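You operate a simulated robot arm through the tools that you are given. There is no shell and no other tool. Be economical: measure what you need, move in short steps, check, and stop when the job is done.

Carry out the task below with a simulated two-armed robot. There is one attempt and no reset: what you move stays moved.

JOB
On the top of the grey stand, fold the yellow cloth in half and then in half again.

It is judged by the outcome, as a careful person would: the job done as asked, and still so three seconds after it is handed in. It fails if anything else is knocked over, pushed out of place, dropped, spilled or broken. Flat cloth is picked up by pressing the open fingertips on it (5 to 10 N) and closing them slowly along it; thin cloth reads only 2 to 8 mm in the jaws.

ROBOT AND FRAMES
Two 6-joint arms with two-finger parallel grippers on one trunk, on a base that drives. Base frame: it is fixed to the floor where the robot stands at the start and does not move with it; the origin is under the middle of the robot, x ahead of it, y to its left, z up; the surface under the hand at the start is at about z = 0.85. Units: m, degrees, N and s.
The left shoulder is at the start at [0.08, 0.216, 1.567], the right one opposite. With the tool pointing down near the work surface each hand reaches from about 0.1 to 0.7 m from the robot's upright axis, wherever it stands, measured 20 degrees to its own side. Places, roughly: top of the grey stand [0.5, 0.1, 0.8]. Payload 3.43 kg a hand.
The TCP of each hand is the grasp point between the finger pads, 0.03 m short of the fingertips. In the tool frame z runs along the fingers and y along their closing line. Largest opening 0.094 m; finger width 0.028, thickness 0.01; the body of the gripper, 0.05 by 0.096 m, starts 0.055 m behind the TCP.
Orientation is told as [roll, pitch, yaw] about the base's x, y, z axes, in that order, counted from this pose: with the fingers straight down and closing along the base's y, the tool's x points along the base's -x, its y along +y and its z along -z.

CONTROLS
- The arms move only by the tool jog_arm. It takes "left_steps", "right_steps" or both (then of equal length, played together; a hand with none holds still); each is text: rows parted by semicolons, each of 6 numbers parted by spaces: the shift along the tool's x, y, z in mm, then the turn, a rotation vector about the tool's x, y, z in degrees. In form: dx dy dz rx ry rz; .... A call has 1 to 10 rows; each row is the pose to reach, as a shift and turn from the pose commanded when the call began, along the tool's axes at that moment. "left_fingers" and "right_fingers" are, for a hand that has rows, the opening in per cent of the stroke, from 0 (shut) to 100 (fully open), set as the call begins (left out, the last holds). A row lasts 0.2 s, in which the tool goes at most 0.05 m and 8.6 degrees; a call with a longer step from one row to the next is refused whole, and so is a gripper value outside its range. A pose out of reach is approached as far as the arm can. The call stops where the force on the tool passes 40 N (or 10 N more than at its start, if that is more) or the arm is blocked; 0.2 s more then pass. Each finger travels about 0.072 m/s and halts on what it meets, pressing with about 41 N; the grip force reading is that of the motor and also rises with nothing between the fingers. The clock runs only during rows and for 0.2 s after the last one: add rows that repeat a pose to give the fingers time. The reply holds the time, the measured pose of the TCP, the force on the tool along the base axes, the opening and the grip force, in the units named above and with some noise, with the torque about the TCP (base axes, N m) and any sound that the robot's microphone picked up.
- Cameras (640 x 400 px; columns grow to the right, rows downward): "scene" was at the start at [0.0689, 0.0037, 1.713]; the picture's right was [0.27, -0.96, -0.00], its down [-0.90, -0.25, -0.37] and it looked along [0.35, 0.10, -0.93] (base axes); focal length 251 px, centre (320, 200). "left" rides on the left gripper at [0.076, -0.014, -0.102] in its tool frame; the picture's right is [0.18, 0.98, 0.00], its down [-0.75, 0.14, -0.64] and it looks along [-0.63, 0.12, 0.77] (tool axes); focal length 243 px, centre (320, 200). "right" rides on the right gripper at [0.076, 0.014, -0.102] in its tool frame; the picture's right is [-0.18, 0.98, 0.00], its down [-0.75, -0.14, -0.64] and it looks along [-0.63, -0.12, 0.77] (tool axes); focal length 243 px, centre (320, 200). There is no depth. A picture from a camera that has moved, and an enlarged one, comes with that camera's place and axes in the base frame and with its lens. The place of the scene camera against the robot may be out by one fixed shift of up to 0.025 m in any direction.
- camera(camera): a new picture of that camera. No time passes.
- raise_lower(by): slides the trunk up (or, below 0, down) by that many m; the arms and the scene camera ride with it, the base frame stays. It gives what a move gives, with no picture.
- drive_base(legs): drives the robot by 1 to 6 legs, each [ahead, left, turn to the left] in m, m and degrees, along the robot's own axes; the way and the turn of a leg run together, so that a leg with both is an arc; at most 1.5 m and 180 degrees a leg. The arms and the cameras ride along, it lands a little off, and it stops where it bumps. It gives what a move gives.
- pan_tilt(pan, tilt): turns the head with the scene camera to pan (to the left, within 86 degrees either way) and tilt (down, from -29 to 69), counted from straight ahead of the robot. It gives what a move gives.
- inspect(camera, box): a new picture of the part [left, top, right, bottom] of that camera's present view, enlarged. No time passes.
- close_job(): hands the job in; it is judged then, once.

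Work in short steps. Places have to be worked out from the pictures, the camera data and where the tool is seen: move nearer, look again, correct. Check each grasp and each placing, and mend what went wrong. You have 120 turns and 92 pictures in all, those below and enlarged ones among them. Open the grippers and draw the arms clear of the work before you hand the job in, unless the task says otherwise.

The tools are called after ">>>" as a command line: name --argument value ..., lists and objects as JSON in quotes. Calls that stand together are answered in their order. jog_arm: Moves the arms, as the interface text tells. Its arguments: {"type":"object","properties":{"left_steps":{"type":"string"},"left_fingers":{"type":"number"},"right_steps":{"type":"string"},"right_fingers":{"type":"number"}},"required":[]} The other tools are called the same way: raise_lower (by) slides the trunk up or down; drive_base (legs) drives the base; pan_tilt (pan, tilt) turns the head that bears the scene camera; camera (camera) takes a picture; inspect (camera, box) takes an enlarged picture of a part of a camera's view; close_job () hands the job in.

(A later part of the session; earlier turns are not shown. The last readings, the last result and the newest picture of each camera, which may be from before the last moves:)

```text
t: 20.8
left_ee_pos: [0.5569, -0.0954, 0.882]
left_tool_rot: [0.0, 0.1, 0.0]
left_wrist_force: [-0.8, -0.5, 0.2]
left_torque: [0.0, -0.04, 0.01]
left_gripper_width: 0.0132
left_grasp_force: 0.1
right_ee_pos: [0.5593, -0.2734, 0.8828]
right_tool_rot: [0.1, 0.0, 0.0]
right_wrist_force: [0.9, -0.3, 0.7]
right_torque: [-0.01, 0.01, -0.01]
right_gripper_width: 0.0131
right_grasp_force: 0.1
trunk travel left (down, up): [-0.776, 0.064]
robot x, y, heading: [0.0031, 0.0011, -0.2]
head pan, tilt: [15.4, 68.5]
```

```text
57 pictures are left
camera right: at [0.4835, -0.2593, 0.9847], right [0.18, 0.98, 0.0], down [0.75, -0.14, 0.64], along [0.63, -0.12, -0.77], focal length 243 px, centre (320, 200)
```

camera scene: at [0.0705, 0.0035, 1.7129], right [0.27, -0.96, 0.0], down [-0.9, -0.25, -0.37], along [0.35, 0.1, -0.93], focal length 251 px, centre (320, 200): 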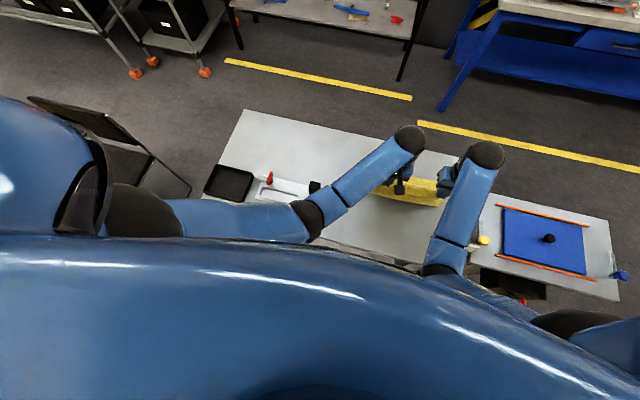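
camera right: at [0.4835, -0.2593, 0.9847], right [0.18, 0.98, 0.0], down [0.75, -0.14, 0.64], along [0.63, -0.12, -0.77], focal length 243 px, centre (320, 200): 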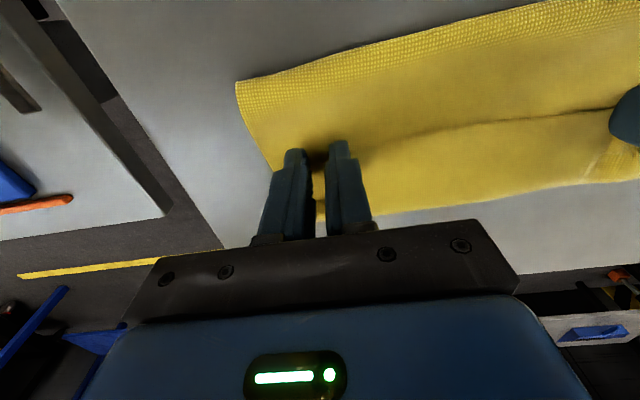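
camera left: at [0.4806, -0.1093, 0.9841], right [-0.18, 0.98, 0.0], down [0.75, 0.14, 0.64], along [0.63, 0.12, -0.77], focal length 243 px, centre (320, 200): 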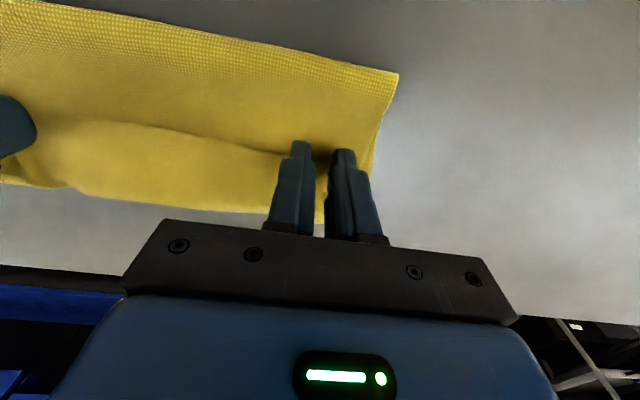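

There is still almost no force, so I'll press 1 mm more and finish closing.

>>> jog_arm --left_steps "0 0 1.2 0 0 0; 0 0 1.2 0 0 0" --right_steps "0 0 1.0 0 0 0; 0 0 1.0 0 0 0" --left_fingers 8 --right_fingers 8

>>> jog_arm --left_steps "0 0 0 0 0 0; 0 0 0 0 0 0; 0 0 0 0 0 0" --right_steps "0 0 0 0 0 0; 0 0 0 0 0 0; 0 0 0 0 0 0" --left_fingers 0 --right_fingers 0

>>> jog_arm --left_steps "0 -3 -10 0 0 0; 0 -3 -25 0 0 0; 0 -3 -25 0 0 0" --right_steps "0 3 -10 0 0 0; 0 3 -25 0 0 0; 0 3 -25 0 0 0"

>>> camera --camera "left"

>>> camera --camera "right"

```text
t: 21.4
left_ee_pos: [0.5579, -0.0954, 0.8832]
left_tool_rot: [0.0, -0.1, 0.0]
left_wrist_force: [0.1, 0.1, 4.5]
left_torque: [0.01, -0.06, 0.0]
left_gripper_width: 0.0073
left_grasp_force: 0.1
right_ee_pos: [0.5597, -0.2736, 0.8832]
right_tool_rot: [-0.1, -0.2, 0.0]
right_wrist_force: [-0.5, 0.3, 2.6]
right_torque: [-0.02, -0.02, 0.01]
right_gripper_width: 0.0072
right_grasp_force: 0.0
trunk travel left (down, up): [-0.776, 0.064]
robot x, y, heading: [-0.0033, 0.0011, -0.0]
head pan, tilt: [15.4, 68.5]
```

```text
t: 22.2
left_ee_pos: [0.5572, -0.0966, 0.881]
left_tool_rot: [-0.1, -0.2, 0.0]
left_wrist_force: [0.8, -5.3, 3.9]
left_torque: [-0.16, -0.05, -0.04]
left_gripper_width: 0.0013
left_grasp_force: 36.6
right_ee_pos: [0.56, -0.2736, 0.8823]
right_tool_rot: [0.0, -0.1, 0.1]
right_wrist_force: [-0.5, 5.2, 4.8]
right_torque: [0.13, -0.07, 0.07]
right_gripper_width: 0.0016
right_grasp_force: 36.2
trunk travel left (down, up): [-0.776, 0.064]
robot x, y, heading: [-0.0019, -0.0003, -0.0]
head pan, tilt: [15.4, 68.5]
```

```text
t: 23.0
left_ee_pos: [0.5584, -0.0981, 0.9063]
left_tool_rot: [0.0, -0.1, 0.1]
left_wrist_force: [0.1, -0.4, -0.4]
left_torque: [0.01, -0.05, -0.02]
left_gripper_width: 0.0014
left_grasp_force: 36.0
right_ee_pos: [0.5613, -0.2728, 0.9056]
right_tool_rot: [0.0, 0.0, -0.1]
right_wrist_force: [0.7, 0.1, -0.3]
right_torque: [-0.02, 0.0, 0.02]
right_gripper_width: 0.0016
right_grasp_force: 36.1
trunk travel left (down, up): [-0.776, 0.064]
robot x, y, heading: [-0.0007, 0.0008, 0.1]
head pan, tilt: [15.4, 68.5]
```

```text
56 pictures are left
camera left: at [0.4806, -0.1125, 1.0076], right [-0.18, 0.98, 0.0], down [0.75, 0.14, 0.64], along [0.63, 0.12, -0.77], focal length 243 px, centre (320, 200)
```

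left: 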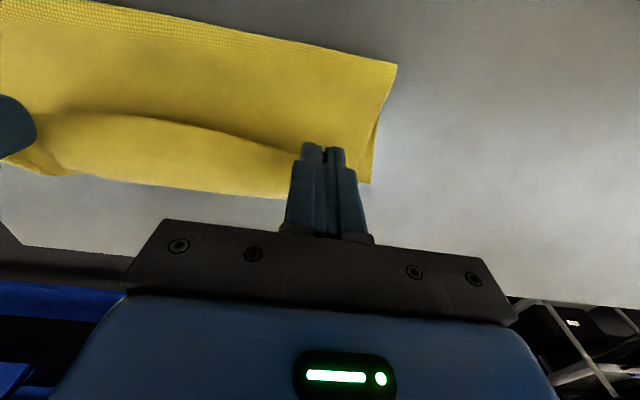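

```text
55 pictures are left
camera right: at [0.4832, -0.2562, 1.0086], right [0.18, 0.98, 0.0], down [0.75, -0.14, 0.64], along [0.63, -0.12, -0.77], focal length 243 px, centre (320, 200)
```

right: 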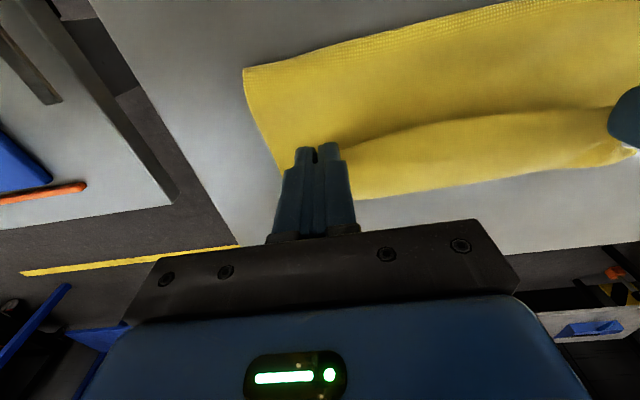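

Both hands hold only the flap. I'll unroll the cloth by carrying the edge back toward the robot in a low arc.

>>> jog_arm --left_steps "15 0 -20 0 0 0; 35 0 -38 0 0 0; 58 0 -50 0 0 0; 82 0 -55 0 0 0; 106 0 -55 0 0 0; 130 0 -52 0 0 0; 152 0 -45 0 0 0; 172 0 -32 0 0 0; 190 0 -15 0 0 0; 202 0 0 0 0 0" --right_steps "15 0 -20 0 0 0; 35 0 -38 0 0 0; 58 0 -50 0 0 0; 82 0 -55 0 0 0; 106 0 -55 0 0 0; 130 0 -52 0 0 0; 152 0 -45 0 0 0; 172 0 -32 0 0 0; 190 0 -15 0 0 0; 202 0 0 0 0 0"

>>> camera --camera "left"

>>> camera --camera "right"

```text
t: 25.2
left_ee_pos: [0.353, -0.0996, 0.9066]
left_tool_rot: [0.0, 0.0, 0.0]
left_wrist_force: [0.0, -0.1, 0.6]
left_torque: [0.01, 0.02, 0.01]
left_gripper_width: 0.0017
left_grasp_force: 36.6
right_ee_pos: [0.3572, -0.2709, 0.907]
right_tool_rot: [0.0, -0.1, 0.1]
right_wrist_force: [0.3, -0.2, -0.1]
right_torque: [-0.01, -0.02, 0.02]
right_gripper_width: 0.0016
right_grasp_force: 36.1
trunk travel left (down, up): [-0.776, 0.064]
robot x, y, heading: [-0.0014, 0.0022, -0.1]
head pan, tilt: [15.4, 68.5]
```

```text
54 pictures are left
camera left: at [0.2769, -0.1131, 1.0078], right [-0.18, 0.98, 0.0], down [0.75, 0.14, 0.64], along [0.63, 0.12, -0.77], focal length 243 px, centre (320, 200)
```

left: 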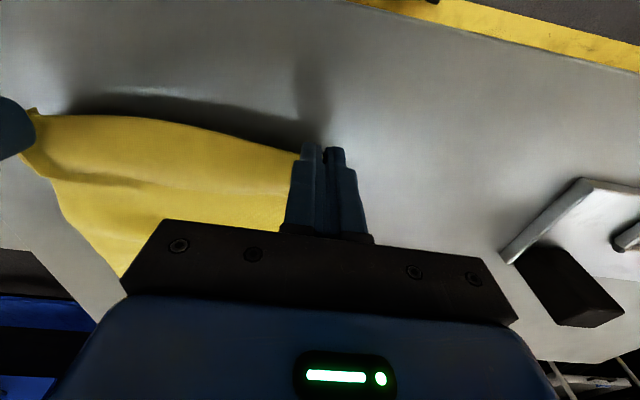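

```text
53 pictures are left
camera right: at [0.2802, -0.257, 1.0097], right [0.18, 0.98, 0.0], down [0.75, -0.14, 0.64], along [0.63, -0.12, -0.77], focal length 243 px, centre (320, 200)
```

right: 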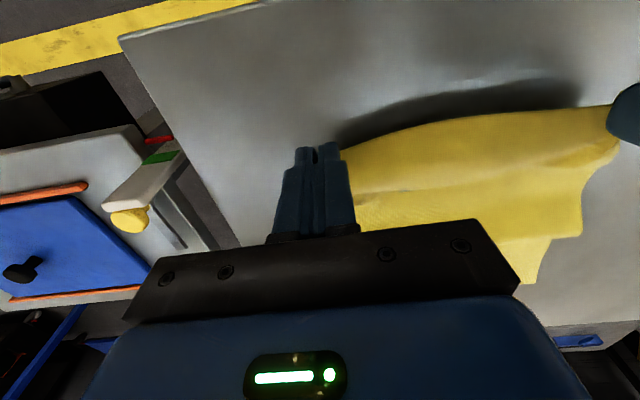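

It has unrolled, but there may still be a wave in the middle. I'll check the scene view.

>>> inspect --camera "scene" --box '[330, 130, 490, 260]'

```text
3.08 times, centred on (410, 195) of scene
camera zoom: at [0.0683, 0.0038, 1.692], right [0.27, -0.96, 0.0], down [-0.9, -0.25, -0.37], along [0.35, 0.1, -0.93], focal length 772 px, centre (43, 215)
```

zoom: 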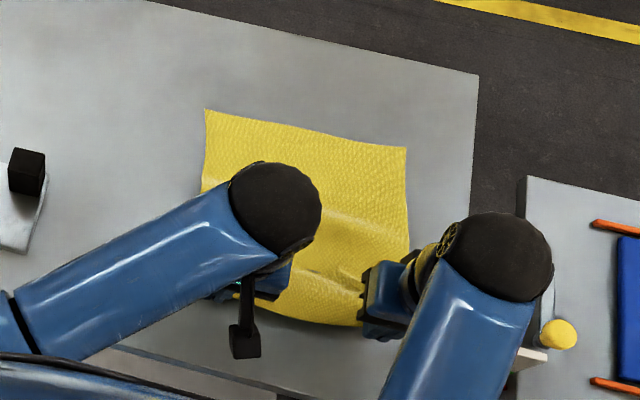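

The cloth is nearly flat again, with its far edge undisturbed at x ≈ 0.588–0.599. I'll pull the near edge back and down to take out the slack, then start the lower arc.

>>> jog_arm --left_steps "5 0 8 0 0 0; 10 1 15 0 0 0; 10 1 15 0 0 0; 3 1 5 0 0 0; -12 1 -10 0 0 0; -32 1 -25 0 0 0; -52 1 -35 0 0 0; -77 1 -43 0 0 0; -102 1 -47 0 0 0; -127 1 -47 0 0 0" --right_steps "7 0 8 0 0 0; 12 -1 15 0 0 0; 12 -1 15 0 0 0; 3 -1 5 0 0 0; -12 -1 -10 0 0 0; -32 -1 -25 0 0 0; -52 -1 -35 0 0 0; -77 -1 -43 0 0 0; -102 -1 -47 0 0 0; -127 -1 -47 0 0 0"

>>> camera --camera "left"

>>> inspect --camera "scene" --box '[330, 130, 490, 260]'

```text
t: 27.4
left_ee_pos: [0.485, -0.0987, 0.9526]
left_tool_rot: [0.1, 0.1, 0.0]
left_wrist_force: [0.4, -0.5, 0.2]
left_torque: [0.02, -0.02, 0.0]
left_gripper_width: 0.0014
left_grasp_force: 36.5
right_ee_pos: [0.4864, -0.2726, 0.9516]
right_tool_rot: [0.1, 0.1, 0.2]
right_wrist_force: [1.0, 1.0, -0.3]
right_torque: [-0.01, 0.02, -0.01]
right_gripper_width: 0.0015
right_grasp_force: 36.3
trunk travel left (down, up): [-0.776, 0.064]
robot x, y, heading: [0.0022, -0.0013, 0.2]
head pan, tilt: [15.4, 68.5]
```

```text
51 pictures are left
camera left: at [0.408, -0.112, 1.0541], right [-0.18, 0.98, 0.0], down [0.76, 0.14, 0.64], along [0.63, 0.12, -0.77], focal length 243 px, centre (320, 200)
```

left: 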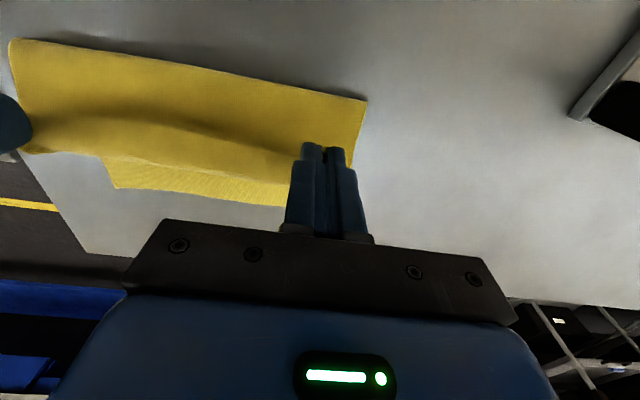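

```text
3.08 times, centred on (410, 195) of scene
camera zoom: at [0.0717, 0.0033, 1.6918], right [0.27, -0.96, 0.0], down [-0.9, -0.25, -0.37], along [0.35, 0.1, -0.93], focal length 772 px, centre (43, 215)
```

zoom: 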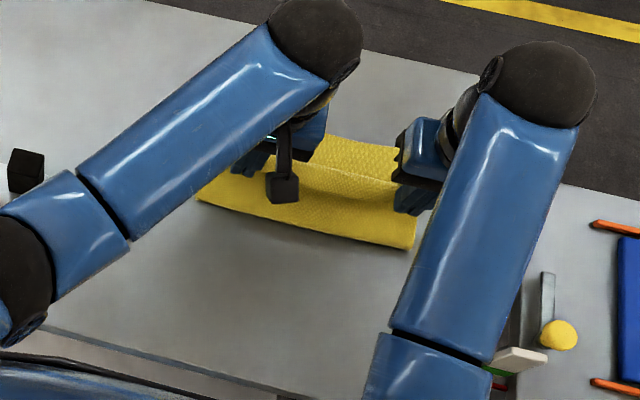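

The fold line sits correctly at x ≈ 0.465 and the far edge is still at 0.59. I'll move on to above the far edge.

>>> jog_arm --left_steps "-12 0 0 0 0 0; -24 0 1 0 0 0; -36 0 3 0 0 0; -48 0 6 0 0 0; -60 0 9 0 0 0; -70 0 12 0 0 0; -80 0 16 0 0 0; -88 0 20 0 0 0; -88 0 20 0 0 0" --right_steps "-12 0 0 0 0 0; -24 0 1 0 0 0; -36 0 3 0 0 0; -48 0 6 0 0 0; -60 0 9 0 0 0; -72 0 12 0 0 0; -82 0 16 0 0 0; -92 0 20 0 0 0; -92 0 20 0 0 0"

>>> raise_lower --by -0.035

>>> camera --camera "left"

>>> camera --camera "right"

```text
t: 29.4
left_ee_pos: [0.572, -0.0982, 0.9342]
left_tool_rot: [0.0, 0.0, 0.0]
left_wrist_force: [-0.3, -0.7, -0.4]
left_torque: [-0.04, 0.01, 0.0]
left_gripper_width: 0.0016
left_grasp_force: 35.7
right_ee_pos: [0.5774, -0.2725, 0.933]
right_tool_rot: [0.0, 0.0, 0.1]
right_wrist_force: [-0.3, 0.5, -0.8]
right_torque: [0.04, 0.02, 0.01]
right_gripper_width: 0.0015
right_grasp_force: 36.1
trunk travel left (down, up): [-0.776, 0.064]
robot x, y, heading: [0.0019, -0.0018, -0.2]
head pan, tilt: [15.4, 68.5]
```

```text
t: 30.2
left_ee_pos: [0.5691, -0.0974, 0.8989]
left_tool_rot: [0.0, 0.0, 0.0]
left_wrist_force: [0.5, -1.2, 0.1]
left_torque: [-0.01, 0.02, 0.01]
left_gripper_width: 0.0019
left_grasp_force: 36.5
right_ee_pos: [0.5754, -0.2717, 0.8981]
right_tool_rot: [-0.1, 0.1, -0.1]
right_wrist_force: [0.3, 1.0, -0.4]
right_torque: [0.03, 0.04, 0.0]
right_gripper_width: 0.0016
right_grasp_force: 36.4
trunk travel left (down, up): [-0.741, 0.099]
robot x, y, heading: [-0.0023, -0.003, -0.3]
head pan, tilt: [15.4, 68.5]
```

```text
49 pictures are left
camera left: at [0.4934, -0.1114, 1.0003], right [-0.18, 0.98, 0.0], down [0.75, 0.14, 0.64], along [0.63, 0.12, -0.77], focal length 243 px, centre (320, 200)
```

left: 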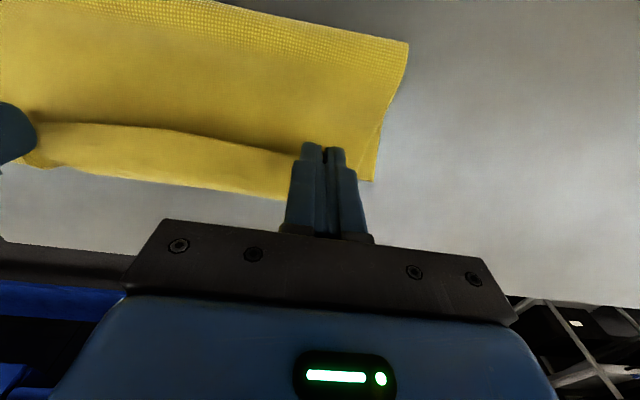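

```text
48 pictures are left
camera right: at [0.5001, -0.2574, 1.001], right [0.18, 0.98, 0.0], down [0.75, -0.14, 0.64], along [0.63, -0.12, -0.77], focal length 243 px, centre (320, 200)
```

right: 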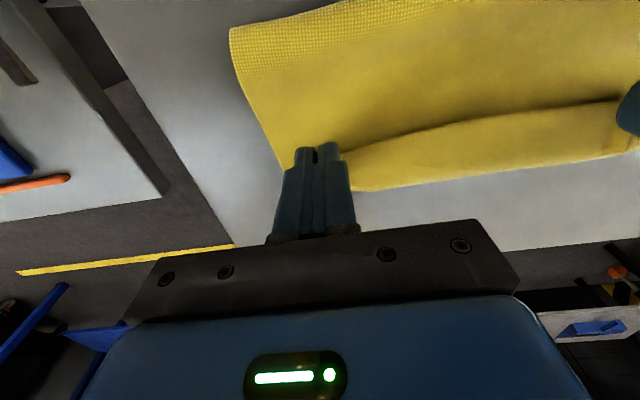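

The upper layer is bulging past the fingers again, because vertical fingers hold the edge face-up. I'll instead carry the edge on a tauter, higher arc and release it in the air while the sheet leans forward, so it falls flat like a page. First I'll raise the trunk and carry the edge back.

>>> raise_lower --by 0.06

>>> jog_arm --left_steps "20 0 0 0 0 0; 40 0 0 0 0 0; 60 0 0 0 0 0; 80 0 0 0 0 0; 100 0 0 0 0 0; 120 0 2 0 0 0; 140 0 6 0 0 0; 160 0 14 0 0 0; 180 0 26 0 0 0; 200 0 40 0 0 0" --right_steps "20 0 0 0 0 0; 40 0 0 0 0 0; 60 0 0 0 0 0; 80 0 0 0 0 0; 100 0 0 0 0 0; 120 0 2 0 0 0; 140 0 6 0 0 0; 160 0 14 0 0 0; 180 0 26 0 0 0; 200 0 40 0 0 0"

>>> inspect --camera "scene" --box '[330, 130, 490, 260]'

>>> camera --camera "left"

```text
t: 31.2
left_ee_pos: [0.5719, -0.0973, 0.9586]
left_tool_rot: [0.1, -0.1, 0.0]
left_wrist_force: [0.8, -0.8, -0.2]
left_torque: [-0.02, -0.02, -0.01]
left_gripper_width: 0.0014
left_grasp_force: 36.2
right_ee_pos: [0.5776, -0.2718, 0.9595]
right_tool_rot: [0.0, 0.0, 0.0]
right_wrist_force: [-0.2, 0.9, 0.1]
right_torque: [0.0, 0.04, 0.03]
right_gripper_width: 0.0016
right_grasp_force: 35.9
trunk travel left (down, up): [-0.801, 0.039]
robot x, y, heading: [0.0014, -0.0022, 0.3]
head pan, tilt: [15.4, 68.5]
```

```text
t: 33.4
left_ee_pos: [0.3682, -0.0979, 0.9184]
left_tool_rot: [0.0, -0.1, -0.1]
left_wrist_force: [0.3, -1.5, -0.4]
left_torque: [0.01, -0.01, -0.02]
left_gripper_width: 0.0018
left_grasp_force: 36.1
right_ee_pos: [0.3765, -0.2721, 0.9186]
right_tool_rot: [0.0, -0.2, 0.0]
right_wrist_force: [0.1, 1.1, -0.8]
right_torque: [0.03, 0.0, 0.0]
right_gripper_width: 0.0015
right_grasp_force: 36.7
trunk travel left (down, up): [-0.801, 0.039]
robot x, y, heading: [0.0016, 0.0012, 0.1]
head pan, tilt: [15.4, 68.5]
```

```text
3.08 times, centred on (410, 195) of scene
camera zoom: at [0.0673, 0.004, 1.7171], right [0.27, -0.96, 0.0], down [-0.9, -0.25, -0.37], along [0.35, 0.1, -0.93], focal length 772 px, centre (43, 215)
```

zoom: 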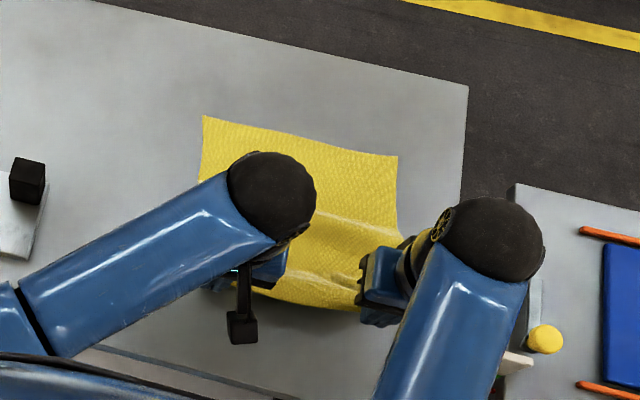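

```text
46 pictures are left
camera left: at [0.2919, -0.111, 1.0204], right [-0.18, 0.98, 0.0], down [0.75, 0.14, 0.64], along [0.63, 0.12, -0.77], focal length 243 px, centre (320, 200)
```

left: 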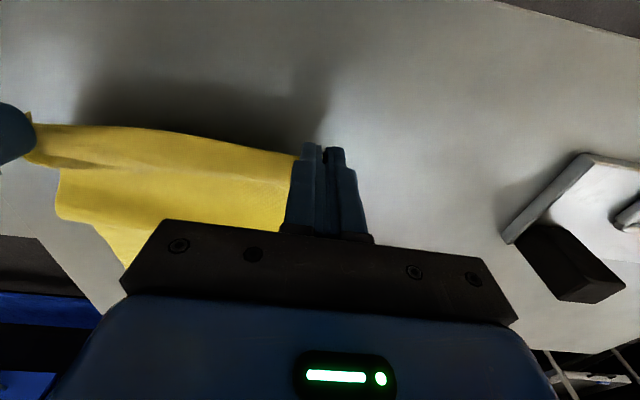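

The cloth is unrolled again. Now the higher taut arc, tilting the fingers back up to 25° on the far side to help the edge lean over.

>>> jog_arm --left_steps "-9 0 -21 0 0 0; -24 0 -41 0 0 0; -39 0 -56 0 0 0; -59 0 -68 0 0 0; -82 0 -75 0 5 0; -104 0 -78 0 10 0; -127 0 -77 0 15 0; -149 0 -70 0 20 0; -171 0 -59 0 25 0; -187 0 -46 0 25 0" --right_steps "-9 0 -21 0 0 0; -24 0 -41 0 0 0; -39 0 -56 0 0 0; -59 0 -68 0 0 0; -82 0 -75 0 5 0; -104 0 -78 0 10 0; -127 0 -77 0 15 0; -149 0 -70 0 20 0; -171 0 -59 0 25 0; -187 0 -46 0 25 0"

>>> camera --camera "left"

>>> inspect --camera "scene" --box '[330, 130, 490, 260]'

```text
t: 35.6
left_ee_pos: [0.531, -0.0826, 0.981]
left_tool_rot: [-0.6, 24.7, -0.3]
left_wrist_force: [5.4, -25.5, -2.7]
left_torque: [-0.81, -0.15, 0.1]
left_gripper_width: 0.0015
left_grasp_force: 37.0
left hand out of reach, approached as far as the arm can: row 9, 10
right_ee_pos: [0.5634, -0.2694, 0.964]
right_tool_rot: [0.3, 25.2, 0.4]
right_wrist_force: [-5.3, 25.4, 1.9]
right_torque: [0.83, 0.17, -0.02]
right_gripper_width: 0.0015
right_grasp_force: 36.3
right hand out of reach, approached as far as the arm can: row 5, 6, 7, 8, 9
trunk travel left (down, up): [-0.801, 0.039]
robot x, y, heading: [0.0009, 0.001, 0.2]
head pan, tilt: [15.4, 68.5]
```

```text
45 pictures are left
camera left: at [0.5033, -0.0949, 1.1052], right [-0.17, 0.98, 0.07], down [0.95, 0.14, 0.27], along [0.25, 0.11, -0.96], focal length 243 px, centre (320, 200)
```

left: 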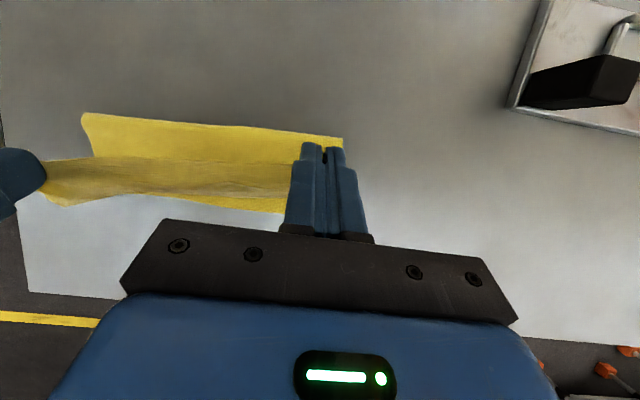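

```text
3.08 times, centred on (410, 195) of scene
camera zoom: at [0.0689, 0.005, 1.717], right [0.27, -0.96, 0.0], down [-0.9, -0.25, -0.37], along [0.35, 0.1, -0.93], focal length 772 px, centre (43, 215)
```

zoom: 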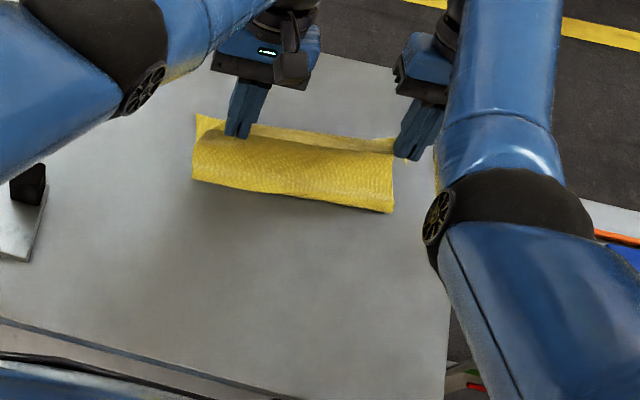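

The right arm overreached and the hands are pulling the cloth apart, so I'll undo that. A better plan is to fold the far edge toward the robot, where tilting the fingers forward comes naturally. First I'll untilt and ease the tension.

>>> jog_arm --left_steps "10 -10 8 0 -5 0; 22 -15 17 0 -10 0; 34 -15 26 0 -15 0; 46 -15 35 0 -20 0; 57 -15 44 0 -25 0; 57 -15 44 0 -25 0" --right_steps "16 0 8 0 -5 0; 34 -2 16 0 -10 0; 52 -3 24 0 -15 0; 70 -3 32 0 -20 0; 88 -3 40 0 -25 0; 88 -3 40 0 -25 0"

>>> inspect --camera "scene" --box '[300, 100, 620, 300]'

```text
t: 37.0
left_ee_pos: [0.4595, -0.0956, 0.9622]
left_tool_rot: [0.0, 0.0, 0.1]
left_wrist_force: [0.9, -2.8, 0.3]
left_torque: [-0.08, -0.01, 0.01]
left_gripper_width: 0.0014
left_grasp_force: 36.3
right_ee_pos: [0.4682, -0.2755, 0.9648]
right_tool_rot: [-0.1, 0.1, 0.1]
right_wrist_force: [-0.1, 2.9, 0.1]
right_torque: [0.08, 0.02, 0.03]
right_gripper_width: 0.0014
right_grasp_force: 36.7
trunk travel left (down, up): [-0.801, 0.039]
robot x, y, heading: [0.0053, -0.0034, -0.1]
head pan, tilt: [15.4, 68.5]
```

```text
2.00 times, centred on (460, 200) of scene
camera zoom: at [0.0696, 0.0039, 1.7169], right [0.27, -0.96, 0.0], down [-0.9, -0.25, -0.37], along [0.35, 0.1, -0.93], focal length 502 px, centre (40, 200)
```

zoom: 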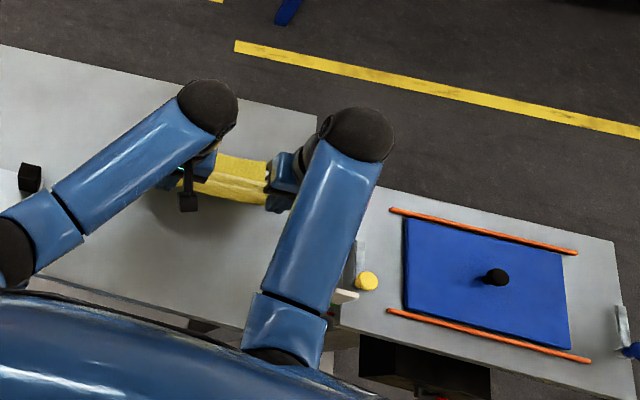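

Back to normal and nothing else was disturbed. I'll lay the near edge back down flat and release.

>>> jog_arm --left_steps "25 -1 0 0 0 0; 50 -1 10 0 0 0; 75 -1 25 0 0 0; 95 -1 42 0 0 0; 110 -1 58 0 0 0; 120 -1 70 0 0 0; 122 -1 77 0 0 0; 122 -1 77 0 0 0" --right_steps "25 1 0 0 0 0; 50 1 10 0 0 0; 75 1 25 0 0 0; 97 1 42 0 0 0; 114 1 58 0 0 0; 125 1 70 0 0 0; 127 1 79 0 0 0; 127 1 79 0 0 0"

>>> jog_arm --left_steps "0 0 0 0 0 0; 0 0 0 0 0 0; 0 0 0 0 0 0" --right_steps "0 0 0 0 0 0; 0 0 0 0 0 0; 0 0 0 0 0 0" --left_fingers 36 --right_fingers 36

>>> jog_arm --left_steps "0 0 -15 0 0 0; 0 0 -35 0 0 0; 0 15 -60 0 0 0; 0 45 -80 0 0 0; 0 85 -85 0 0 0; 0 120 -85 0 0 0; 0 120 -85 0 0 0" --right_steps "0 0 -15 0 0 0; 0 0 -35 0 0 0; 0 -15 -60 0 0 0; 0 -45 -80 0 0 0; 0 -85 -85 0 0 0; 0 -120 -85 0 0 0; 0 -120 -85 0 0 0"

>>> inspect --camera "scene" --box '[330, 130, 490, 260]'

>>> camera --camera "left"

```text
t: 38.8
left_ee_pos: [0.3361, -0.0961, 0.8871]
left_tool_rot: [0.0, 0.0, 0.0]
left_wrist_force: [-0.5, -3.0, -0.4]
left_torque: [-0.03, -0.01, -0.02]
left_gripper_width: 0.0015
left_grasp_force: 36.0
right_ee_pos: [0.3401, -0.2734, 0.8862]
right_tool_rot: [0.0, 0.1, 0.0]
right_wrist_force: [0.4, 2.0, -0.2]
right_torque: [0.06, -0.01, 0.04]
right_gripper_width: 0.0017
right_grasp_force: 36.3
trunk travel left (down, up): [-0.801, 0.039]
robot x, y, heading: [-0.0003, -0.0042, 0.1]
head pan, tilt: [15.4, 68.5]
```

```text
t: 39.6
left_ee_pos: [0.3368, -0.0967, 0.8848]
left_tool_rot: [0.0, 0.0, -0.1]
left_wrist_force: [0.0, 0.3, 0.3]
left_torque: [-0.01, -0.02, 0.03]
left_gripper_width: 0.0338
left_grasp_force: 0.0
right_ee_pos: [0.3402, -0.275, 0.8857]
right_tool_rot: [0.0, -0.1, 0.0]
right_wrist_force: [0.0, 0.5, -0.2]
right_torque: [0.02, -0.02, 0.03]
right_gripper_width: 0.0337
right_grasp_force: 0.0
trunk travel left (down, up): [-0.801, 0.039]
robot x, y, heading: [0.0003, -0.001, 0.1]
head pan, tilt: [15.4, 68.5]
```

```text
t: 41.2
left_ee_pos: [0.3375, 0.0244, 0.9702]
left_tool_rot: [0.0, 0.0, 0.0]
left_wrist_force: [-0.2, -0.2, -1.0]
left_torque: [-0.02, 0.01, -0.01]
left_gripper_width: 0.0337
left_grasp_force: 0.0
right_ee_pos: [0.3404, -0.3956, 0.972]
right_tool_rot: [-0.1, 0.0, 0.1]
right_wrist_force: [1.3, -0.6, 0.6]
right_torque: [0.0, 0.03, -0.01]
right_gripper_width: 0.0338
right_grasp_force: 0.0
trunk travel left (down, up): [-0.801, 0.039]
robot x, y, heading: [0.0015, -0.0027, 0.1]
head pan, tilt: [15.4, 68.5]
```

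```text
3.08 times, centred on (410, 195) of scene
camera zoom: at [0.069, 0.0035, 1.717], right [0.27, -0.96, 0.0], down [-0.9, -0.25, -0.37], along [0.35, 0.1, -0.93], focal length 772 px, centre (43, 215)
```

zoom: 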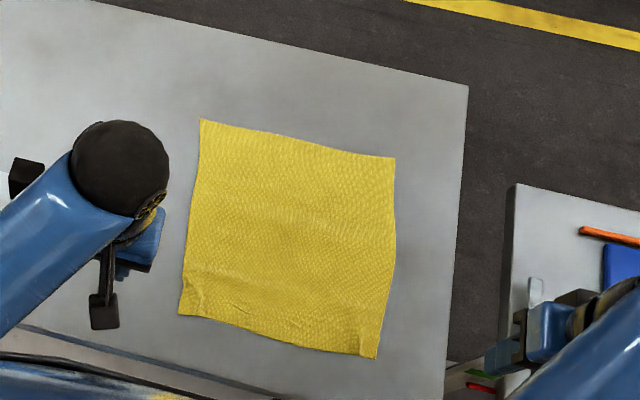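

```text
41 pictures are left
camera left: at [0.26, 0.0108, 1.0724], right [-0.18, 0.98, 0.0], down [0.75, 0.14, 0.64], along [0.63, 0.12, -0.77], focal length 243 px, centre (320, 200)
```

left: 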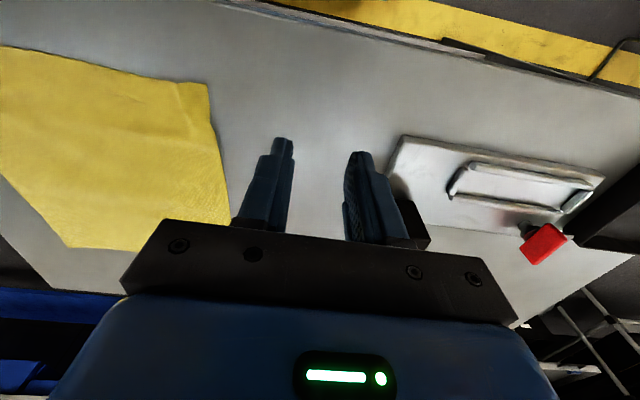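

The cloth is flat again, with far corners at about (0.586, −0.046) and (0.599, −0.290) and near corners at (0.33, −0.073) and (0.338, −0.293). For folding toward me with the fingers tilted forward, the wrist cameras should sit on the far side, so I'll test whether the wrists can yaw 180°.

>>> jog_arm --left_steps "0 0 -3 0 0 8.5; 0 0 -6 0 0 17; 0 0 -10 0 0 25.5; 0 0 -10 0 0 34; 0 0 -10 0 0 42.5; 0 0 -10 0 0 51; 0 0 -10 0 0 59.5; 0 0 -10 0 0 68; 0 0 -10 0 0 76.5; 0 0 -10 0 0 85" --right_steps "0 0 -3 0 0 -8.5; 0 0 -6 0 0 -17; 0 0 -10 0 0 -25.5; 0 0 -10 0 0 -34; 0 0 -10 0 0 -42.5; 0 0 -10 0 0 -51; 0 0 -10 0 0 -59.5; 0 0 -10 0 0 -68; 0 0 -10 0 0 -76.5; 0 0 -10 0 0 -85"

```text
t: 43.4
left_ee_pos: [0.3375, 0.0251, 0.9816]
left_tool_rot: [0.0, 0.0, -85.1]
left_wrist_force: [0.1, 0.2, 0.1]
left_torque: [-0.01, -0.01, 0.01]
left_gripper_width: 0.0339
left_grasp_force: 0.0
right_ee_pos: [0.3408, -0.3945, 0.9805]
right_tool_rot: [0.0, 0.1, 85.0]
right_wrist_force: [-0.1, 0.2, 1.0]
right_torque: [-0.02, -0.02, 0.01]
right_gripper_width: 0.0339
right_grasp_force: 0.0
trunk travel left (down, up): [-0.801, 0.039]
robot x, y, heading: [-0.0001, -0.0008, 0.0]
head pan, tilt: [15.4, 68.5]
```

Both wrists managed 85°, so I'll continue to 180°.

>>> jog_arm --left_steps "0 0 0 0 0 8.5; 0 0 0 0 0 17; 0 0 0 0 0 25.5; 0 0 0 0 0 34; 0 0 0 0 0 42.5; 0 0 0 0 0 51; 0 0 0 0 0 59.5; 0 0 0 0 0 68; 0 0 0 0 0 76.5; 0 0 0 0 0 85" --right_steps "0 0 0 0 0 -8.5; 0 0 0 0 0 -17; 0 0 0 0 0 -25.5; 0 0 0 0 0 -34; 0 0 0 0 0 -42.5; 0 0 0 0 0 -51; 0 0 0 0 0 -59.5; 0 0 0 0 0 -68; 0 0 0 0 0 -76.5; 0 0 0 0 0 -85"

>>> jog_arm --left_steps "0 0 0 0 0 5; 0 0 0 0 0 9.9" --right_steps "0 0 0 0 0 -5; 0 0 0 0 0 -10"

```text
t: 45.6
left_ee_pos: [0.3366, 0.0253, 0.9813]
left_tool_rot: [0.1, 0.0, -170.2]
left_wrist_force: [0.2, -0.9, 0.8]
left_torque: [-0.02, -0.02, 0.0]
left_gripper_width: 0.0338
left_grasp_force: 0.0
right_ee_pos: [0.3744, -0.2331, 0.9696]
right_tool_rot: [0.5, 0.1, 169.0]
right_wrist_force: [-0.8, -1.2, 0.0]
right_torque: [0.0, 0.01, 0.05]
right_gripper_width: 0.0338
right_grasp_force: 0.0
right hand out of reach, approached as far as the arm can: row 7, 8, 9, 10
trunk travel left (down, up): [-0.801, 0.039]
robot x, y, heading: [0.0042, 0.0016, -0.2]
head pan, tilt: [15.4, 68.5]
```

```text
t: 46.2
left_ee_pos: [0.3359, 0.0257, 0.981]
left_tool_rot: [0.1, 0.0, -180.0]
left_wrist_force: [-0.8, -0.3, 1.0]
left_torque: [0.02, 0.02, 0.02]
left_gripper_width: 0.0338
left_grasp_force: 0.0
right_ee_pos: [0.3684, -0.1784, 0.9695]
right_tool_rot: [0.2, 0.2, 179.6]
right_wrist_force: [0.5, -0.4, 0.0]
right_torque: [0.01, 0.0, 0.0]
right_gripper_width: 0.0341
right_grasp_force: 0.1
right hand out of reach, approached as far as the arm can: row 1, 2
trunk travel left (down, up): [-0.801, 0.039]
robot x, y, heading: [0.0035, -0.0004, -0.1]
head pan, tilt: [15.4, 68.5]
```

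The left wrist turned fully, but the right hit a joint limit and drifted. I'll unwind the right one and try it the other way, in the same sense as the left.

>>> jog_arm --right_steps "0 20 0 0 0 8.5; 0 40 0 0 0 17; 0 60 0 0 0 25.5; 0 80 0 0 0 34; 0 100 0 0 0 42.5; 0 120 0 0 0 51; 0 140 0 0 0 59.5; 0 160 0 0 0 68; 0 180 0 0 0 76.5; 0 200 0 0 0 85"

>>> jog_arm --right_steps "0 0 0 0 0 8.5; 0 0 0 0 0 17; 0 0 0 0 0 25.5; 0 0 0 0 0 34; 0 0 0 0 0 42.5; 0 0 0 0 0 51; 0 0 0 0 0 59.5; 0 0 0 0 0 68; 0 0 0 0 0 76.5; 0 0 0 0 0 85"

>>> jog_arm --right_steps "0 0 0 0 0 8.5; 0 0 0 0 0 17; 0 0 0 0 0 25.5; 0 0 0 0 0 34; 0 0 0 0 0 42.5; 0 0 0 0 0 51; 0 0 0 0 0 59.5; 0 0 0 0 0 68; 0 0 0 0 0 76.5; 0 0 0 0 0 85"

```text
t: 48.4
left_ee_pos: [0.3382, 0.0226, 0.9814]
left_tool_rot: [0.1, 0.0, -179.9]
left_wrist_force: [0.9, -0.2, 0.0]
left_torque: [0.02, 0.0, -0.02]
left_gripper_width: 0.0338
left_grasp_force: 0.0
right_ee_pos: [0.3682, -0.381, 0.9679]
right_tool_rot: [0.0, 0.1, 94.9]
right_wrist_force: [0.6, -0.2, 0.3]
right_torque: [0.03, 0.02, 0.01]
right_gripper_width: 0.0339
right_grasp_force: 0.1
trunk travel left (down, up): [-0.801, 0.039]
robot x, y, heading: [-0.0023, 0.0014, -0.0]
head pan, tilt: [15.4, 68.5]
```

```text
t: 50.6
left_ee_pos: [0.3372, 0.0248, 0.9807]
left_tool_rot: [0.0, 0.0, -180.1]
left_wrist_force: [0.1, -0.5, 0.7]
left_torque: [-0.01, 0.01, 0.0]
left_gripper_width: 0.0337
left_grasp_force: 0.2
right_ee_pos: [0.3684, -0.3783, 0.9692]
right_tool_rot: [0.0, 0.0, 9.9]
right_wrist_force: [0.6, 0.3, -0.4]
right_torque: [0.02, 0.01, -0.03]
right_gripper_width: 0.0337
right_grasp_force: 0.0
trunk travel left (down, up): [-0.801, 0.039]
robot x, y, heading: [-0.0013, -0.0017, 0.2]
head pan, tilt: [15.4, 68.5]
```

```text
t: 52.8
left_ee_pos: [0.3371, 0.0247, 0.9809]
left_tool_rot: [0.0, 0.0, -179.9]
left_wrist_force: [0.8, -0.6, -0.8]
left_torque: [0.01, 0.04, -0.03]
left_gripper_width: 0.0341
left_grasp_force: 0.1
right_ee_pos: [0.3691, -0.3799, 0.9689]
right_tool_rot: [0.0, 0.0, -75.1]
right_wrist_force: [-0.7, 0.5, -0.1]
right_torque: [-0.01, 0.02, 0.0]
right_gripper_width: 0.0338
right_grasp_force: 0.0
trunk travel left (down, up): [-0.801, 0.039]
robot x, y, heading: [0.0009, 0.0009, 0.0]
head pan, tilt: [15.4, 68.5]
```

>>> jog_arm --right_steps "0 0 0 0 0 8.5; 0 0 0 0 0 17; 0 0 0 0 0 25.5; 0 0 0 0 0 34; 0 0 0 0 0 42.5; 0 0 0 0 0 51; 0 0 0 0 0 59.5; 0 0 0 0 0 68; 0 0 0 0 0 76.5; 0 0 0 0 0 85"

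>>> jog_arm --right_steps "0 0 0 0 0 7; 0 0 0 0 0 14; 0 0 0 0 0 20; 0 0 0 0 0 20"

>>> camera --camera "scene"

```text
t: 55.0
left_ee_pos: [0.3369, 0.0237, 0.9805]
left_tool_rot: [0.0, 0.1, -179.9]
left_wrist_force: [-0.7, -0.1, -0.5]
left_torque: [-0.01, 0.0, 0.0]
left_gripper_width: 0.0336
left_grasp_force: 0.0
right_ee_pos: [0.3673, -0.3804, 0.969]
right_tool_rot: [0.0, 0.0, -160.1]
right_wrist_force: [1.2, 0.9, -0.4]
right_torque: [-0.04, 0.02, -0.01]
right_gripper_width: 0.0338
right_grasp_force: 0.1
trunk travel left (down, up): [-0.801, 0.039]
robot x, y, heading: [-0.0029, 0.0027, 0.1]
head pan, tilt: [15.4, 68.5]
```

```text
t: 56.0
left_ee_pos: [0.3356, 0.0245, 0.9816]
left_tool_rot: [0.0, 0.0, -179.8]
left_wrist_force: [0.1, 0.2, -0.8]
left_torque: [0.01, -0.02, -0.01]
left_gripper_width: 0.0336
left_grasp_force: 0.1
right_ee_pos: [0.3685, -0.3787, 0.9697]
right_tool_rot: [0.0, 0.0, 180.1]
right_wrist_force: [0.5, 0.1, 0.3]
right_torque: [0.03, 0.0, 0.0]
right_gripper_width: 0.0337
right_grasp_force: 0.1
trunk travel left (down, up): [-0.801, 0.039]
robot x, y, heading: [-0.0007, -0.0018, -0.2]
head pan, tilt: [15.4, 68.5]
```

```text
40 pictures are left
camera scene: at [0.069, 0.0037, 1.717], right [0.27, -0.96, 0.0], down [-0.9, -0.25, -0.37], along [0.35, 0.1, -0.93], focal length 251 px, centre (320, 200)
```

scene: 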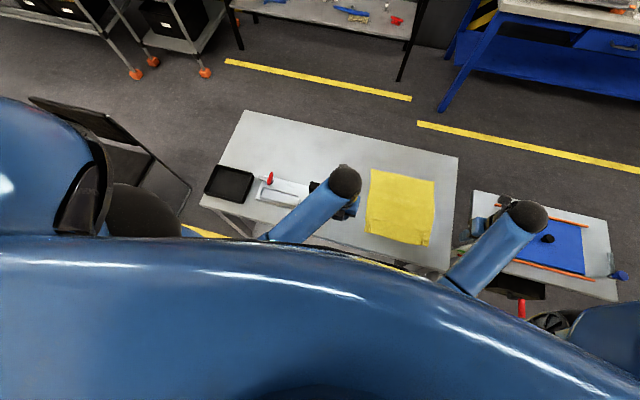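

Both wrists are flipped, with the cameras on the far side. Now I'll test how far each hand can tilt its fingers forward at low height.

>>> jog_arm --left_steps "0 0 10 0 8 0; 0 0 20 0 16 0; 0 0 30 0 24 0; 0 0 40 0 32 0; 0 0 40 0 40 0; 0 0 40 0 48 0; 0 0 40 0 56 0; 0 0 40 0 64 0; 0 0 40 0 70 0; 0 0 40 0 70 0" --right_steps "0 0 10 0 8 0; 0 0 20 0 16 0; 0 0 30 0 24 0; 0 0 30 0 32 0; 0 0 30 0 40 0; 0 0 30 0 48 0; 0 0 30 0 56 0; 0 0 30 0 64 0; 0 0 30 0 70 0; 0 0 30 0 70 0"

```text
t: 57.4
left_ee_pos: [0.3371, 0.0249, 0.9423]
left_tool_rot: [0.0, 49.3, -179.8]
left_wrist_force: [-0.5, 1.0, 0.4]
left_torque: [-0.03, -0.01, 0.02]
left_gripper_width: 0.0336
left_grasp_force: 0.0
right_ee_pos: [0.4389, -0.3685, 0.9846]
right_tool_rot: [9.5, 53.6, -162.4]
right_wrist_force: [0.1, 0.4, 0.2]
right_torque: [-0.04, 0.02, -0.04]
right_gripper_width: 0.0336
right_grasp_force: 0.2
trunk travel left (down, up): [-0.801, 0.039]
robot x, y, heading: [-0.0026, 0.0004, 0.4]
head pan, tilt: [15.4, 68.5]
stopped in row 7 (right hand): the arm was blocked; the commanded pose is now the measured one
```

Left is fine at 49°, but the right arm got blocked near 50°. I'll look at why.

>>> pan_tilt --pan -30 --tilt 60

>>> camera --camera "scene"

```text
t: 58.6
left_ee_pos: [0.3377, 0.0247, 0.9418]
left_tool_rot: [0.0, 49.2, -180.0]
left_wrist_force: [-0.9, 0.2, 0.1]
left_torque: [-0.02, 0.0, 0.0]
left_gripper_width: 0.0341
left_grasp_force: 0.1
right_ee_pos: [0.4374, -0.3684, 0.9812]
right_tool_rot: [9.3, 53.5, -162.7]
right_wrist_force: [0.8, -0.3, -0.9]
right_torque: [0.01, -0.05, 0.0]
right_gripper_width: 0.0337
right_grasp_force: 0.0
trunk travel left (down, up): [-0.801, 0.039]
robot x, y, heading: [0.0011, 0.0014, -0.0]
head pan, tilt: [-30.0, 60.0]
```

```text
39 pictures are left
camera scene: at [0.0725, -0.0444, 1.7262], right [-0.5, -0.87, 0.0], down [-0.75, 0.43, -0.5], along [0.43, -0.25, -0.87], focal length 251 px, centre (320, 200)
```

scene: 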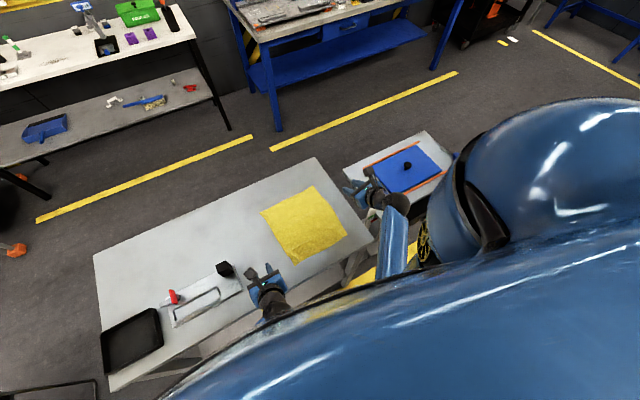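

The right arm runs out of room because the hand is too close to the body, so I'll do the last part of the fold with the base driven back. I'll untilt both hands first.

>>> jog_arm --left_steps "0 0 0 0 -8 0; 0 0 0 0 -16 0; 0 0 0 0 -24 0; 0 0 0 0 -32 0; 0 0 0 0 -40 0; 0 0 0 0 -48 0; 0 0 0 0 -49.3 0; 0 0 0 0 -49.3 0" --right_steps "0 0 0 0 -8 0; 0 0 0 0 -16 0; 0 0 0 0 -24 0; 0 0 0 0 -32 0; 0 0 0 0 -40 0; 0 0 0 0 -48 0; 0 0 0 0 -53.6 0; 0 0 0 0 -53.6 0"

>>> raise_lower --by -0.05

```text
t: 60.4
left_ee_pos: [0.3364, 0.024, 0.9415]
left_tool_rot: [0.0, 0.1, -179.9]
left_wrist_force: [-0.3, -0.1, 0.4]
left_torque: [0.01, 0.01, -0.02]
left_gripper_width: 0.0338
left_grasp_force: 0.1
right_ee_pos: [0.4362, -0.3652, 0.9797]
right_tool_rot: [5.2, -0.1, -170.3]
right_wrist_force: [-0.6, 0.5, -0.5]
right_torque: [-0.01, 0.01, -0.04]
right_gripper_width: 0.0339
right_grasp_force: 0.1
trunk travel left (down, up): [-0.801, 0.039]
robot x, y, heading: [0.0, -0.0003, 0.2]
head pan, tilt: [-30.0, 60.0]
```

```text
t: 61.3
left_ee_pos: [0.3376, 0.0243, 0.8908]
left_tool_rot: [-0.1, 0.0, -180.0]
left_wrist_force: [-0.2, 0.4, -0.9]
left_torque: [0.0, -0.02, -0.01]
left_gripper_width: 0.0337
left_grasp_force: 0.0
right_ee_pos: [0.4357, -0.3669, 0.9295]
right_tool_rot: [5.4, 0.0, -170.2]
right_wrist_force: [-0.1, -1.1, 0.3]
right_torque: [-0.03, 0.0, -0.05]
right_gripper_width: 0.0341
right_grasp_force: 0.0
trunk travel left (down, up): [-0.751, 0.089]
robot x, y, heading: [-0.0004, -0.0019, -0.1]
head pan, tilt: [-30.0, 60.0]
```

Now I'll move both hands above the far corners, straightening the right hand on the way.

>>> jog_arm --left_steps "0 0 -40 0 0 0; 30 12 -50 0 0 0; 60 25 -50 0 0 0; 90 37 -50 0 0 0; 120 50 -50 0 0 0; 150 62 -50 0 0 0; 180 75 -50 0 0 0; 212 88 -45 0 0 0; 249 101 -40 0 0 0; 249 101 -40 0 0 0" --right_steps "10 0 -10 1 0 2; 30 -8 -10 2 0 4; 50 -17 -10 3 0 6; 70 -26 -10 4 0 8; 90 -35 -10 5.2 0 9.7; 110 -45 -10 5.2 0 9.7; 130 -55 -10 5.2 0 9.7; 150 -65 -10 5.2 0 9.7; 176 -76 -10 5.2 0 9.7; 176 -76 -10 5.2 0 9.7"

>>> camera --camera "left"

>>> camera --camera "right"

```text
t: 63.5
left_ee_pos: [0.5864, -0.076, 0.9318]
left_tool_rot: [0.0, -0.1, -179.8]
left_wrist_force: [-0.8, -0.1, 0.2]
left_torque: [0.02, -0.01, -0.02]
left_gripper_width: 0.0334
left_grasp_force: 0.0
right_ee_pos: [0.5959, -0.2785, 0.9339]
right_tool_rot: [-0.1, 0.5, -179.5]
right_wrist_force: [-0.1, -0.5, -0.9]
right_torque: [0.02, -0.01, -0.06]
right_gripper_width: 0.0337
right_grasp_force: 0.0
right hand out of reach, approached as far as the arm can: row 9, 10
trunk travel left (down, up): [-0.751, 0.089]
robot x, y, heading: [-0.0018, 0.002, -0.1]
head pan, tilt: [-30.0, 60.0]
```

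```text
38 pictures are left
camera left: at [0.6622, -0.0609, 1.0331], right [0.19, -0.98, 0.0], down [-0.75, -0.14, 0.64], along [-0.63, -0.12, -0.77], focal length 243 px, centre (320, 200)
```

left: 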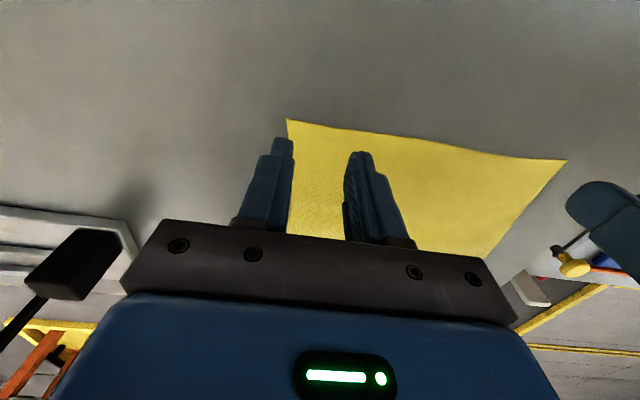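

```text
37 pictures are left
camera right: at [0.6708, -0.291, 1.0361], right [-0.17, -0.98, 0.0], down [-0.76, 0.13, 0.64], along [-0.63, 0.11, -0.77], focal length 243 px, centre (320, 200)
```

right: 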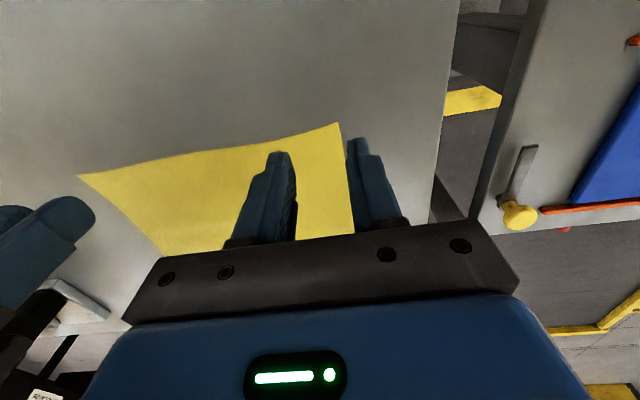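

The corners are at (0.587, −0.050) and (0.595, −0.291). The right wrist is at its yaw limit, so I'll back its yaw off 10° to get further in and nudge the left hand inward 4 mm.

>>> jog_arm --left_steps "0 2 0 0 0 0; 0 4 0 0 0 0; 0 4 0 0 0 0; 0 4 0 0 0 0" --right_steps "0 -3 0 0 0 -5; 0 -9 0 0 0 -10; 0 -17 0 0 0 -10; 0 -17 0 0 0 -10"

```text
t: 64.5
left_ee_pos: [0.5871, -0.0804, 0.9305]
left_tool_rot: [0.0, 0.1, -179.9]
left_wrist_force: [0.1, 0.7, 0.0]
left_torque: [0.01, 0.01, 0.0]
left_gripper_width: 0.0336
left_grasp_force: 0.1
right_ee_pos: [0.5957, -0.2608, 0.9311]
right_tool_rot: [0.1, 0.5, -169.9]
right_wrist_force: [0.2, 0.4, 0.4]
right_torque: [0.0, 0.04, 0.0]
right_gripper_width: 0.0338
right_grasp_force: 0.1
trunk travel left (down, up): [-0.751, 0.089]
robot x, y, heading: [0.0033, -0.0028, 0.0]
head pan, tilt: [-30.0, 60.0]
```

That worked, so I'll descend to near contact.

>>> jog_arm --left_steps "0 0 20 0 0 0; 0 0 38 0 0 0; 0 0 47 0 0 0; 0 0 49.5 0 0 0" --right_steps "0 0 20 0 0 0; 0 0 38 0 0 0; 0 0 47 0 0 0; 0 0 49.5 0 0 0"

```text
t: 65.5
left_ee_pos: [0.586, -0.0797, 0.8815]
left_tool_rot: [0.0, 0.0, -179.9]
left_wrist_force: [0.9, 0.2, -0.1]
left_torque: [-0.02, 0.02, -0.01]
left_gripper_width: 0.0338
left_grasp_force: 0.1
right_ee_pos: [0.5954, -0.2593, 0.8831]
right_tool_rot: [0.1, 0.4, -169.9]
right_wrist_force: [-0.3, 0.8, 0.0]
right_torque: [0.01, -0.01, 0.0]
right_gripper_width: 0.0337
right_grasp_force: 0.1
trunk travel left (down, up): [-0.751, 0.089]
robot x, y, heading: [-0.0012, 0.0027, 0.1]
head pan, tilt: [-30.0, 60.0]
```

>>> jog_arm --left_steps "0 0 1 0 0 0; 0 0 1.5 0 0 0" --right_steps "0 0 1 0 0 0; 0 0 1.5 0 0 0"

```text
t: 66.1
left_ee_pos: [0.5868, -0.0796, 0.8809]
left_tool_rot: [0.0, 0.1, -180.0]
left_wrist_force: [-1.3, -0.3, 7.9]
left_torque: [0.07, 0.1, -0.01]
left_gripper_width: 0.0339
left_grasp_force: 0.1
right_ee_pos: [0.5953, -0.261, 0.8821]
right_tool_rot: [0.0, 0.5, -170.0]
right_wrist_force: [0.4, 0.7, 0.2]
right_torque: [0.02, 0.02, 0.0]
right_gripper_width: 0.034
right_grasp_force: 0.0
trunk travel left (down, up): [-0.751, 0.089]
robot x, y, heading: [0.0006, -0.0009, -0.1]
head pan, tilt: [-30.0, 60.0]
```

Left presses at 8 N and the right isn't touching yet, so I'll lower only the right.

>>> jog_arm --right_steps "0 0 0.8 0 0 0; 0 0 1.2 0 0 0"

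```text
t: 66.7
left_ee_pos: [0.5869, -0.0809, 0.88]
left_tool_rot: [0.0, 0.1, -179.9]
left_wrist_force: [1.6, -0.6, 7.9]
left_torque: [0.02, -0.01, 0.02]
left_gripper_width: 0.0336
left_grasp_force: 0.1
right_ee_pos: [0.5958, -0.2611, 0.8813]
right_tool_rot: [0.1, 0.5, -169.9]
right_wrist_force: [-0.8, -0.1, 3.8]
right_torque: [0.06, 0.05, 0.01]
right_gripper_width: 0.034
right_grasp_force: 0.1
trunk travel left (down, up): [-0.751, 0.089]
robot x, y, heading: [-0.0024, 0.0017, -0.1]
head pan, tilt: [-30.0, 60.0]
```

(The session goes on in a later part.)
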